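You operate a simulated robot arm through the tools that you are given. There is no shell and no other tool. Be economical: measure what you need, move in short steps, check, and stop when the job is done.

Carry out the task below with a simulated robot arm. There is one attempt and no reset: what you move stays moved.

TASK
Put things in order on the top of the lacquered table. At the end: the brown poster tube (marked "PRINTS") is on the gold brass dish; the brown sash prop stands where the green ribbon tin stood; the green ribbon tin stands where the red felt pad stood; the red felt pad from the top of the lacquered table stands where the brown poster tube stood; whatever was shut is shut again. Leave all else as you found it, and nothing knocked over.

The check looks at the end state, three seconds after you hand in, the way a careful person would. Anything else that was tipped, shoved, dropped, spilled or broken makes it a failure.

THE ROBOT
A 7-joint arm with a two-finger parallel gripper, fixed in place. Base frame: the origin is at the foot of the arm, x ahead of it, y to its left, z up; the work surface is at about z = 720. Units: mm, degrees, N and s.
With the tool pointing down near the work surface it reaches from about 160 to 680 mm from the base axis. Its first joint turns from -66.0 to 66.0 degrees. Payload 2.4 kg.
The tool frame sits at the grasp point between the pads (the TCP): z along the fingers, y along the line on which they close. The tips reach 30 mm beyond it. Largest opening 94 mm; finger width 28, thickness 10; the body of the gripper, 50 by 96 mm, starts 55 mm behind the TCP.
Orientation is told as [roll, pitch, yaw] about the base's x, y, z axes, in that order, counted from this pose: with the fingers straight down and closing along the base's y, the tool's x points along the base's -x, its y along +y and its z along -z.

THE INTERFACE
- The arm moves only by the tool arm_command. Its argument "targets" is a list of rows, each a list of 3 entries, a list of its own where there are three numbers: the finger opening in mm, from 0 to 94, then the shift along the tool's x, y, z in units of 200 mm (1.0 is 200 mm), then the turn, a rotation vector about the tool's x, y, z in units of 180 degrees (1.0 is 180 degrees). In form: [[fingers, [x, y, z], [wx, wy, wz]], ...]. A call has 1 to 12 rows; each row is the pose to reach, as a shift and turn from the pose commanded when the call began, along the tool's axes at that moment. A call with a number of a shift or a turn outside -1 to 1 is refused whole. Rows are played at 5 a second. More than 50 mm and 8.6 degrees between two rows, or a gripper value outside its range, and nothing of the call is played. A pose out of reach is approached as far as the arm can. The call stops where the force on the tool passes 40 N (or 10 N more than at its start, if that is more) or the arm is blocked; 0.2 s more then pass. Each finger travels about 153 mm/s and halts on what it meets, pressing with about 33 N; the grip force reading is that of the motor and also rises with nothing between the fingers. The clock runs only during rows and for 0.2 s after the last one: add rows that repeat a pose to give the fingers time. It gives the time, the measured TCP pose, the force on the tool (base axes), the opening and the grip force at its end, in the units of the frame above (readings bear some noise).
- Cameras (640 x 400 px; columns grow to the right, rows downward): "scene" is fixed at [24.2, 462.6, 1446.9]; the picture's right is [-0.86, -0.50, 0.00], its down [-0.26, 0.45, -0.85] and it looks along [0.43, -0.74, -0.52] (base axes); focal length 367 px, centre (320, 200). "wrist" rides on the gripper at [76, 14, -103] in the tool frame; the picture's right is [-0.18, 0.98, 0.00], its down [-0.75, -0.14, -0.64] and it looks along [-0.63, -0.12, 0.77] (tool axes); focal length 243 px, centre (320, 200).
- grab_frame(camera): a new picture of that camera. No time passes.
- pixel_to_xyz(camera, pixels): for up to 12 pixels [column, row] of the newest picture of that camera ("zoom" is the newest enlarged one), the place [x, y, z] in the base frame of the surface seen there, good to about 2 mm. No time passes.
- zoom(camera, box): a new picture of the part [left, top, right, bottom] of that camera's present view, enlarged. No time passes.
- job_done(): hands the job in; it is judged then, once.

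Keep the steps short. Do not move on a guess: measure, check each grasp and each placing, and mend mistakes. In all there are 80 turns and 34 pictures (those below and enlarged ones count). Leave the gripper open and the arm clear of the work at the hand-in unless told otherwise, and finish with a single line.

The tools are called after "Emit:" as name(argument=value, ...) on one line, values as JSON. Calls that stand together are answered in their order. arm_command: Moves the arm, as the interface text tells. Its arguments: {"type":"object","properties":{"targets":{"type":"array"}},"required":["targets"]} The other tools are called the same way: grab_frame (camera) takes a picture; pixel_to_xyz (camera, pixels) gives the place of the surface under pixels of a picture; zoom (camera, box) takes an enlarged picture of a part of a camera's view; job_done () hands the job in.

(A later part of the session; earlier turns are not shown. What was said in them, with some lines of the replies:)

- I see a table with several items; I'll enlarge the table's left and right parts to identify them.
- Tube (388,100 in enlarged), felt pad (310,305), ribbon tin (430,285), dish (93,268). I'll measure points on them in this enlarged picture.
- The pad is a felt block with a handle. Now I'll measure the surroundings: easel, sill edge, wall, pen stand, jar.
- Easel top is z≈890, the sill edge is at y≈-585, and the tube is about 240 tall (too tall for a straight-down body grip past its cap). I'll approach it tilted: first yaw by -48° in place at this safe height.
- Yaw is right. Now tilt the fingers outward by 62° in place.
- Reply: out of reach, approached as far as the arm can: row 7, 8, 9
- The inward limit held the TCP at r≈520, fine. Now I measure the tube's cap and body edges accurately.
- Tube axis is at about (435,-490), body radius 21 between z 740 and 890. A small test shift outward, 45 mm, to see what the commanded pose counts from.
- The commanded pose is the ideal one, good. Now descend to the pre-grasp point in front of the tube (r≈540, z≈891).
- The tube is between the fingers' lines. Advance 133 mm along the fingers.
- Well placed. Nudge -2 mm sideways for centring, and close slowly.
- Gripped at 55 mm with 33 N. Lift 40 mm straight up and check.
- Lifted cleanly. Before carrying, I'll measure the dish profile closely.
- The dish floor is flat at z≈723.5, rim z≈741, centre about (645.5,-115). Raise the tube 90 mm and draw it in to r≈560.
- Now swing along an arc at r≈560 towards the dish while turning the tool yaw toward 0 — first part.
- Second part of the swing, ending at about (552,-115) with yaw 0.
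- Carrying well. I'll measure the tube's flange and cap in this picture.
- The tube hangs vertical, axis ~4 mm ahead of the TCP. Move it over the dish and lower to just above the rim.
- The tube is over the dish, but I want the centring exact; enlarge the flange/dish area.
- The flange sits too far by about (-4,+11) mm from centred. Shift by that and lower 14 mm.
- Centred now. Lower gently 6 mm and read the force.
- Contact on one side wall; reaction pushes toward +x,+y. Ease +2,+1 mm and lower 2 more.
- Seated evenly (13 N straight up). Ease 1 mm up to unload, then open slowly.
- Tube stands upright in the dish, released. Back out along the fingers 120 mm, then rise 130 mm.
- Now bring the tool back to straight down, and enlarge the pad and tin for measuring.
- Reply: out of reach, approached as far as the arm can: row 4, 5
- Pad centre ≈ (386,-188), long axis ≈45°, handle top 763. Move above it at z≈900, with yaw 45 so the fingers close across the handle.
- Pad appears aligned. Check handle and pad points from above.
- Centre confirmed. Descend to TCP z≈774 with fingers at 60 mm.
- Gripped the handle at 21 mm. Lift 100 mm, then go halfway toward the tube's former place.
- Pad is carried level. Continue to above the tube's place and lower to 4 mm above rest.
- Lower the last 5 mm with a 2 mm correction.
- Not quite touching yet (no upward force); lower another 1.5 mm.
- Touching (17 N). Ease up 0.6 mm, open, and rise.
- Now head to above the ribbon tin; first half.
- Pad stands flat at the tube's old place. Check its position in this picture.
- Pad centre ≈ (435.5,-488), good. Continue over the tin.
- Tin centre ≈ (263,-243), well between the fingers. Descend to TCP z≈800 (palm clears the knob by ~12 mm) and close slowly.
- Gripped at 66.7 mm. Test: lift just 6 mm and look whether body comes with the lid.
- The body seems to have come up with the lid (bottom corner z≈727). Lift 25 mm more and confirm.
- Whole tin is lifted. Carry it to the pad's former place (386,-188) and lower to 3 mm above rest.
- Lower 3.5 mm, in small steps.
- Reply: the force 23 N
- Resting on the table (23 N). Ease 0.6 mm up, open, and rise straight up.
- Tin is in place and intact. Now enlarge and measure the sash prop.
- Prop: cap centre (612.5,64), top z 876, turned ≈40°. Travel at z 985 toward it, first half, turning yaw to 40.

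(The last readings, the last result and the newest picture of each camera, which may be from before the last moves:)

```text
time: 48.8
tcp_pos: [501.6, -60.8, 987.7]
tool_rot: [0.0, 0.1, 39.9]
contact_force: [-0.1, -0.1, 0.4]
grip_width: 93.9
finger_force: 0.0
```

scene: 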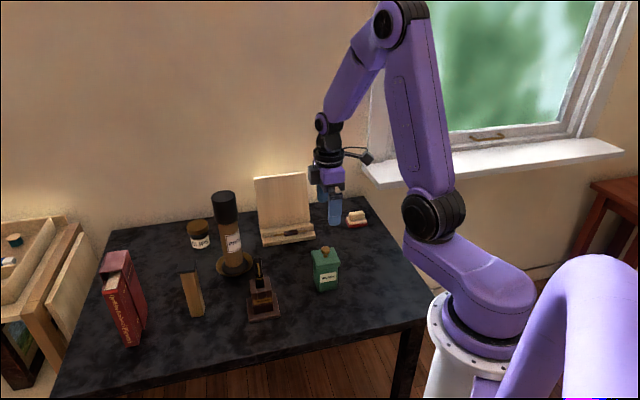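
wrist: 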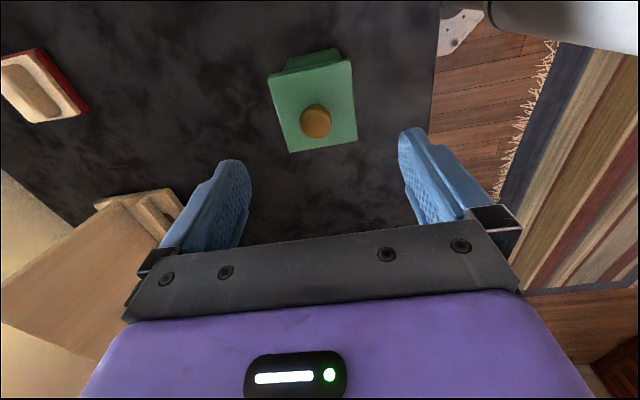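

Emit:
arm_command(targets=[[94, [-0.208, 0.03, 0], [0, 0, 0]], [94, [-0.416, 0.06, 0], [0, 0, 0]], [94, [-0.623, 0.09, 0], [0, 0, 0]], [94, [-0.831, 0.119, 0], [0, 0, 0]], [94, [-0.831, 0.119, 0.15], [0, 0, 0]], [94, [-0.831, 0.119, 0.3], [0, 0, 0]], [94, [-0.831, 0.119, 0.3], [0, 0, 0]]])

Emit:
grab_frame(camera="wrist")

```text
time: 50.4
tcp_pos: [613.6, 62.0, 924.6]
tool_rot: [0.0, 0.1, 40.0]
contact_force: [0.2, -1.0, -0.7]
grip_width: 94.0
finger_force: 0.0
```

```text
6 pictures are left
```

wrist: 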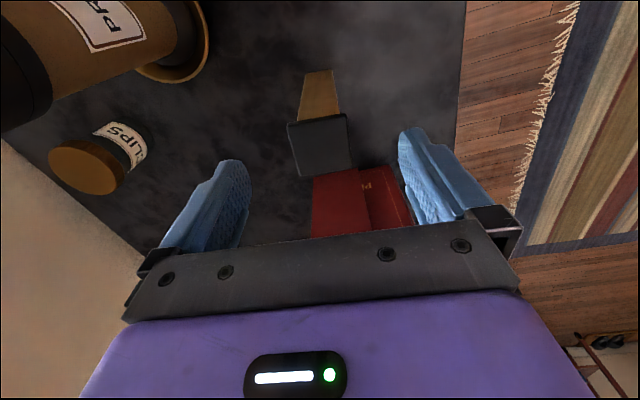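

Prop cap is between the fingers (col ~322, row 145). Measure cap corners and the book's near edge.

Emit:
pixel_to_xyz(camera="wrist", pixels=[[291, 125], [344, 116], [350, 168], [302, 173], [322, 145], [318, 182], [380, 172], [345, 200]])

```text
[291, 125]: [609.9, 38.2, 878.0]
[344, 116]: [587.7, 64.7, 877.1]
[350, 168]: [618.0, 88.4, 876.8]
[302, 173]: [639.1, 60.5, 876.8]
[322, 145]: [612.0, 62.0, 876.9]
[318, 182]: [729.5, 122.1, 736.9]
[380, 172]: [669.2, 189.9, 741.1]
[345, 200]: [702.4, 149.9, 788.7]
```

Centre (613.7,63), aligned. Descend to z≈862 and close gently.

Emit:
arm_command(targets=[[94, [0, 0, 0.16], [0, 0, 0]], [80, [0, 0, 0.313], [0, 0, 0]], [64, [0, 0, 0.313], [0, 0, 0]], [54, [0, 0, 0.313], [0, 0, 0]], [48, [0, 0, 0.313], [0, 0, 0]], [44, [0, 0, 0.313], [0, 0, 0]], [40, [0, 0, 0.313], [0, 0, 0]], [36, [0, 0, 0.313], [0, 0, 0]], [30, [0, 0, 0.313], [0, 0, 0]], [22, [0, 0, 0.313], [0, 0, 0]], [22, [0, 0, 0.313], [0, 0, 0]]])

```text
time: 52.8
tcp_pos: [612.7, 61.8, 864.6]
tool_rot: [0.0, 0.1, 40.0]
contact_force: [-0.4, -0.7, 0.7]
grip_width: 43.6
finger_force: 33.1
```

Gripped at 43.6 mm. Lift 60 mm and check.

Emit:
arm_command(targets=[[22, [0, 0, -0.03], [0, 0, 0]], [22, [0, 0, -0.1], [0, 0, 0]], [22, [0, 0, -0.2], [0, 0, 0]], [22, [0, 0, -0.3], [0, 0, 0]], [22, [0, 0, -0.3], [0, 0, 0]]])

Emit:
zoom(camera="scene", box=[90, 180, 330, 340])

```text
time: 54.0
tcp_pos: [612.9, 63.1, 923.7]
tool_rot: [0.0, 0.1, 40.0]
contact_force: [-0.5, 0.0, -1.6]
grip_width: 43.5
finger_force: 32.9
```

```text
2.50 times, centred on (210, 260) of scene
```

zoom: 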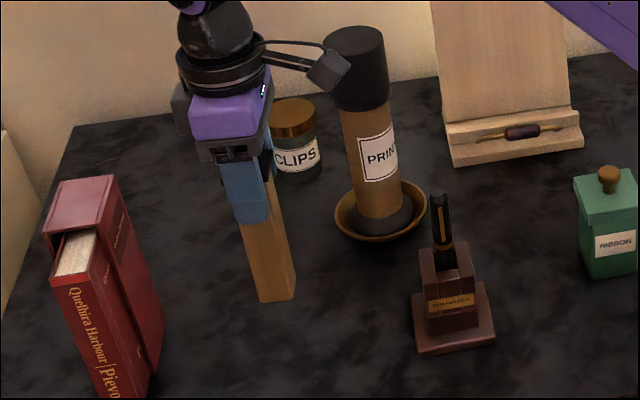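

Prop lifted and vertical. Draw it in to about (463,85), keeping clear of the pen stand, then rise 76 mm.

Emit:
arm_command(targets=[[22, [0.128, 0.14, 0], [0, 0, 0]], [22, [0.255, 0.28, 0], [0, 0, 0]], [22, [0.383, 0.42, 0], [0, 0, 0]], [22, [0.51, 0.559, 0], [0, 0, 0]], [22, [0.51, 0.559, -0.19], [0, 0, 0]], [22, [0.51, 0.559, -0.38], [0, 0, 0]], [22, [0.51, 0.559, -0.38], [0, 0, 0]]])

```text
time: 55.6
tcp_pos: [464.0, 86.4, 1002.5]
tool_rot: [-0.1, 0.1, 40.0]
contact_force: [-0.2, -0.2, -0.7]
grip_width: 43.6
finger_force: 33.1
```

Emit:
arm_command(targets=[[22, [0.175, 0.015, 0], [0, 0, 0]], [22, [0.35, 0.03, 0], [0, 0, 0]], [22, [0.526, 0.046, 0], [0, 0, 0]], [22, [0.701, 0.061, 0], [0, 0, 0]], [22, [0.876, 0.076, 0], [0, 0, 0]], [22, [0.876, 0.076, 0], [0, 0, 0]]])

```text
time: 57.0
tcp_pos: [317.4, -17.9, 1001.1]
tool_rot: [-0.1, 0.1, 40.0]
contact_force: [0.3, 0.1, -1.7]
grip_width: 43.9
finger_force: 32.7
```

Now on to above the tin's former place (263,-242).

Emit:
arm_command(targets=[[22, [0.156, -0.114, 0], [0, 0, 0]], [22, [0.3125, -0.228, 0], [0, 0, 0]], [22, [0.469, -0.343, 0], [0, 0, 0]], [22, [0.625, -0.457, 0], [0, 0, 0]], [22, [0.781, -0.571, 0], [0, 0, 0]], [22, [0.9375, -0.685, 0], [0, 0, 0]], [22, [0.9375, -0.685, 0], [0, 0, 0]]])

```text
time: 58.6
tcp_pos: [261.4, -243.6, 1000.9]
tool_rot: [0.0, 0.1, 40.0]
contact_force: [0.0, -1.4, -0.7]
grip_width: 43.7
finger_force: 33.3
```

Lower 132 mm to about 5 mm above the table.

Emit:
arm_command(targets=[[22, [0, 0, 0.2], [0, 0, 0]], [22, [0, 0, 0.4], [0, 0, 0]], [22, [0, 0, 0.55], [0, 0, 0]], [22, [0, 0, 0.66], [0, 0, 0]], [22, [0, 0, 0.66], [0, 0, 0]]])

Emit:
zoom(camera="scene", box=[310, 200, 430, 310])

```text
time: 59.8
tcp_pos: [260.8, -243.0, 869.5]
tool_rot: [-0.1, 0.0, 40.0]
contact_force: [0.0, -0.4, -1.6]
grip_width: 43.8
finger_force: 33.3
```

```text
3.64 times, centred on (370, 255) of scene
```

zoom: 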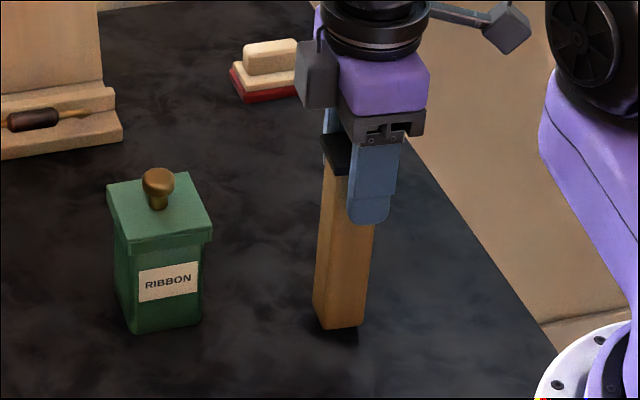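

Hanging vertical just above the table. Lower 5 mm in small steps and read the force.

Emit:
arm_command(targets=[[22, [0, 0, 0.012], [0, 0, 0]], [22, [0, 0, 0.024], [0, 0, 0]], [22, [0, 0, 0.024], [0, 0, 0]]])

```text
time: 60.6
tcp_pos: [261.0, -243.9, 865.5]
tool_rot: [-0.1, 0.0, 40.0]
contact_force: [-0.5, -0.4, -1.3]
grip_width: 43.9
finger_force: 32.8
```

Emit:
arm_command(targets=[[22, [0, 0, 0.005], [0, 0, 0]], [22, [0, 0, 0.009], [0, 0, 0]], [22, [0, 0, 0.009], [0, 0, 0]]])

```text
time: 61.3
tcp_pos: [263.2, -243.3, 864.8]
tool_rot: [-0.1, 0.0, 40.0]
contact_force: [-2.6, 0.3, 10.3]
grip_width: 43.7
finger_force: 33.3
stopped in row 3: the force on the tool passed its limit (the readings are from after the stop); the commanded pose is now the measured one
```

It touches the table. Open slowly in place.

Emit:
arm_command(targets=[[42, [0, 0, 0], [0, 0, 0]], [46, [0, 0, 0], [0, 0, 0]], [50, [0, 0, 0], [0, 0, 0]], [60, [0, 0, 0], [0, 0, 0]], [75, [0, 0, 0], [0, 0, 0]], [94, [0, 0, 0], [0, 0, 0]], [94, [0, 0, 0], [0, 0, 0]]])

```text
time: 62.9
tcp_pos: [263.7, -242.9, 865.3]
tool_rot: [-0.2, 0.0, 39.9]
contact_force: [1.4, -0.2, 0.4]
grip_width: 94.1
finger_force: 0.1
```

Released; rise straight up 180 mm and look at the whole scene.

Emit:
arm_command(targets=[[94, [0, 0, -0.1], [0, 0, 0]], [94, [0, 0, -0.3], [0, 0, 0]], [94, [0, 0, -0.5], [0, 0, 0]], [94, [0, 0, -0.7], [0, 0, 0]], [94, [0, 0, -0.9], [0, 0, 0]], [94, [0, 0, -0.9], [0, 0, 0]]])

Emit:
zoom(camera="scene", box=[90, 150, 430, 360])

```text
time: 64.3
tcp_pos: [265.4, -243.4, 1045.4]
tool_rot: [-0.1, -0.1, 39.9]
contact_force: [0.0, 0.2, -0.4]
grip_width: 94.1
finger_force: 0.2
```

```text
1.88 times, centred on (260, 255) of scene
```

zoom: 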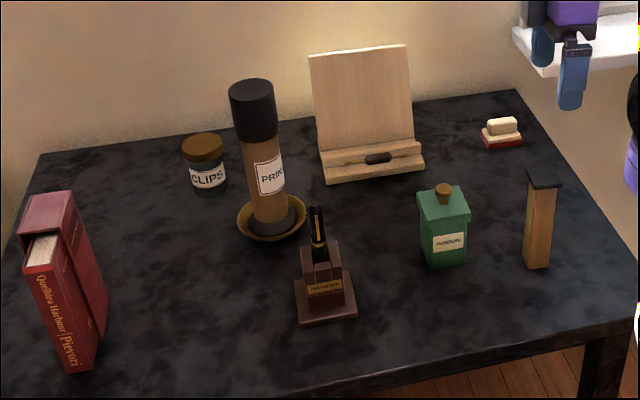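

Everything stands upright. A last position check on the prop, tin and dish.

Emit:
pixel_to_xyz(camera="zoom", pixels=[[545, 180], [528, 264], [548, 268], [444, 188], [432, 266], [464, 260], [238, 215], [258, 238]])

```text
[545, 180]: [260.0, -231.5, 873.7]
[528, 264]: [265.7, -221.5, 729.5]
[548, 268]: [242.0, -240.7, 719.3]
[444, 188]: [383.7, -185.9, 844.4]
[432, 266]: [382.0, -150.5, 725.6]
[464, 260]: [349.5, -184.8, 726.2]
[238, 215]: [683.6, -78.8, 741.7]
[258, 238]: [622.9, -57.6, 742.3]
```

All positions match their targets, the dish is unmoved, and the gripper is open and clear. I'm handing in.

Emit:
job_done()

```text
The job is handed in.
```

The poster tube is upright on the brass dish, and the felt pad, ribbon tin (lid still on) and sash prop each stand in their new places, within a few millimetres by the last measurements; nothing was knocked over, and the job is handed in.
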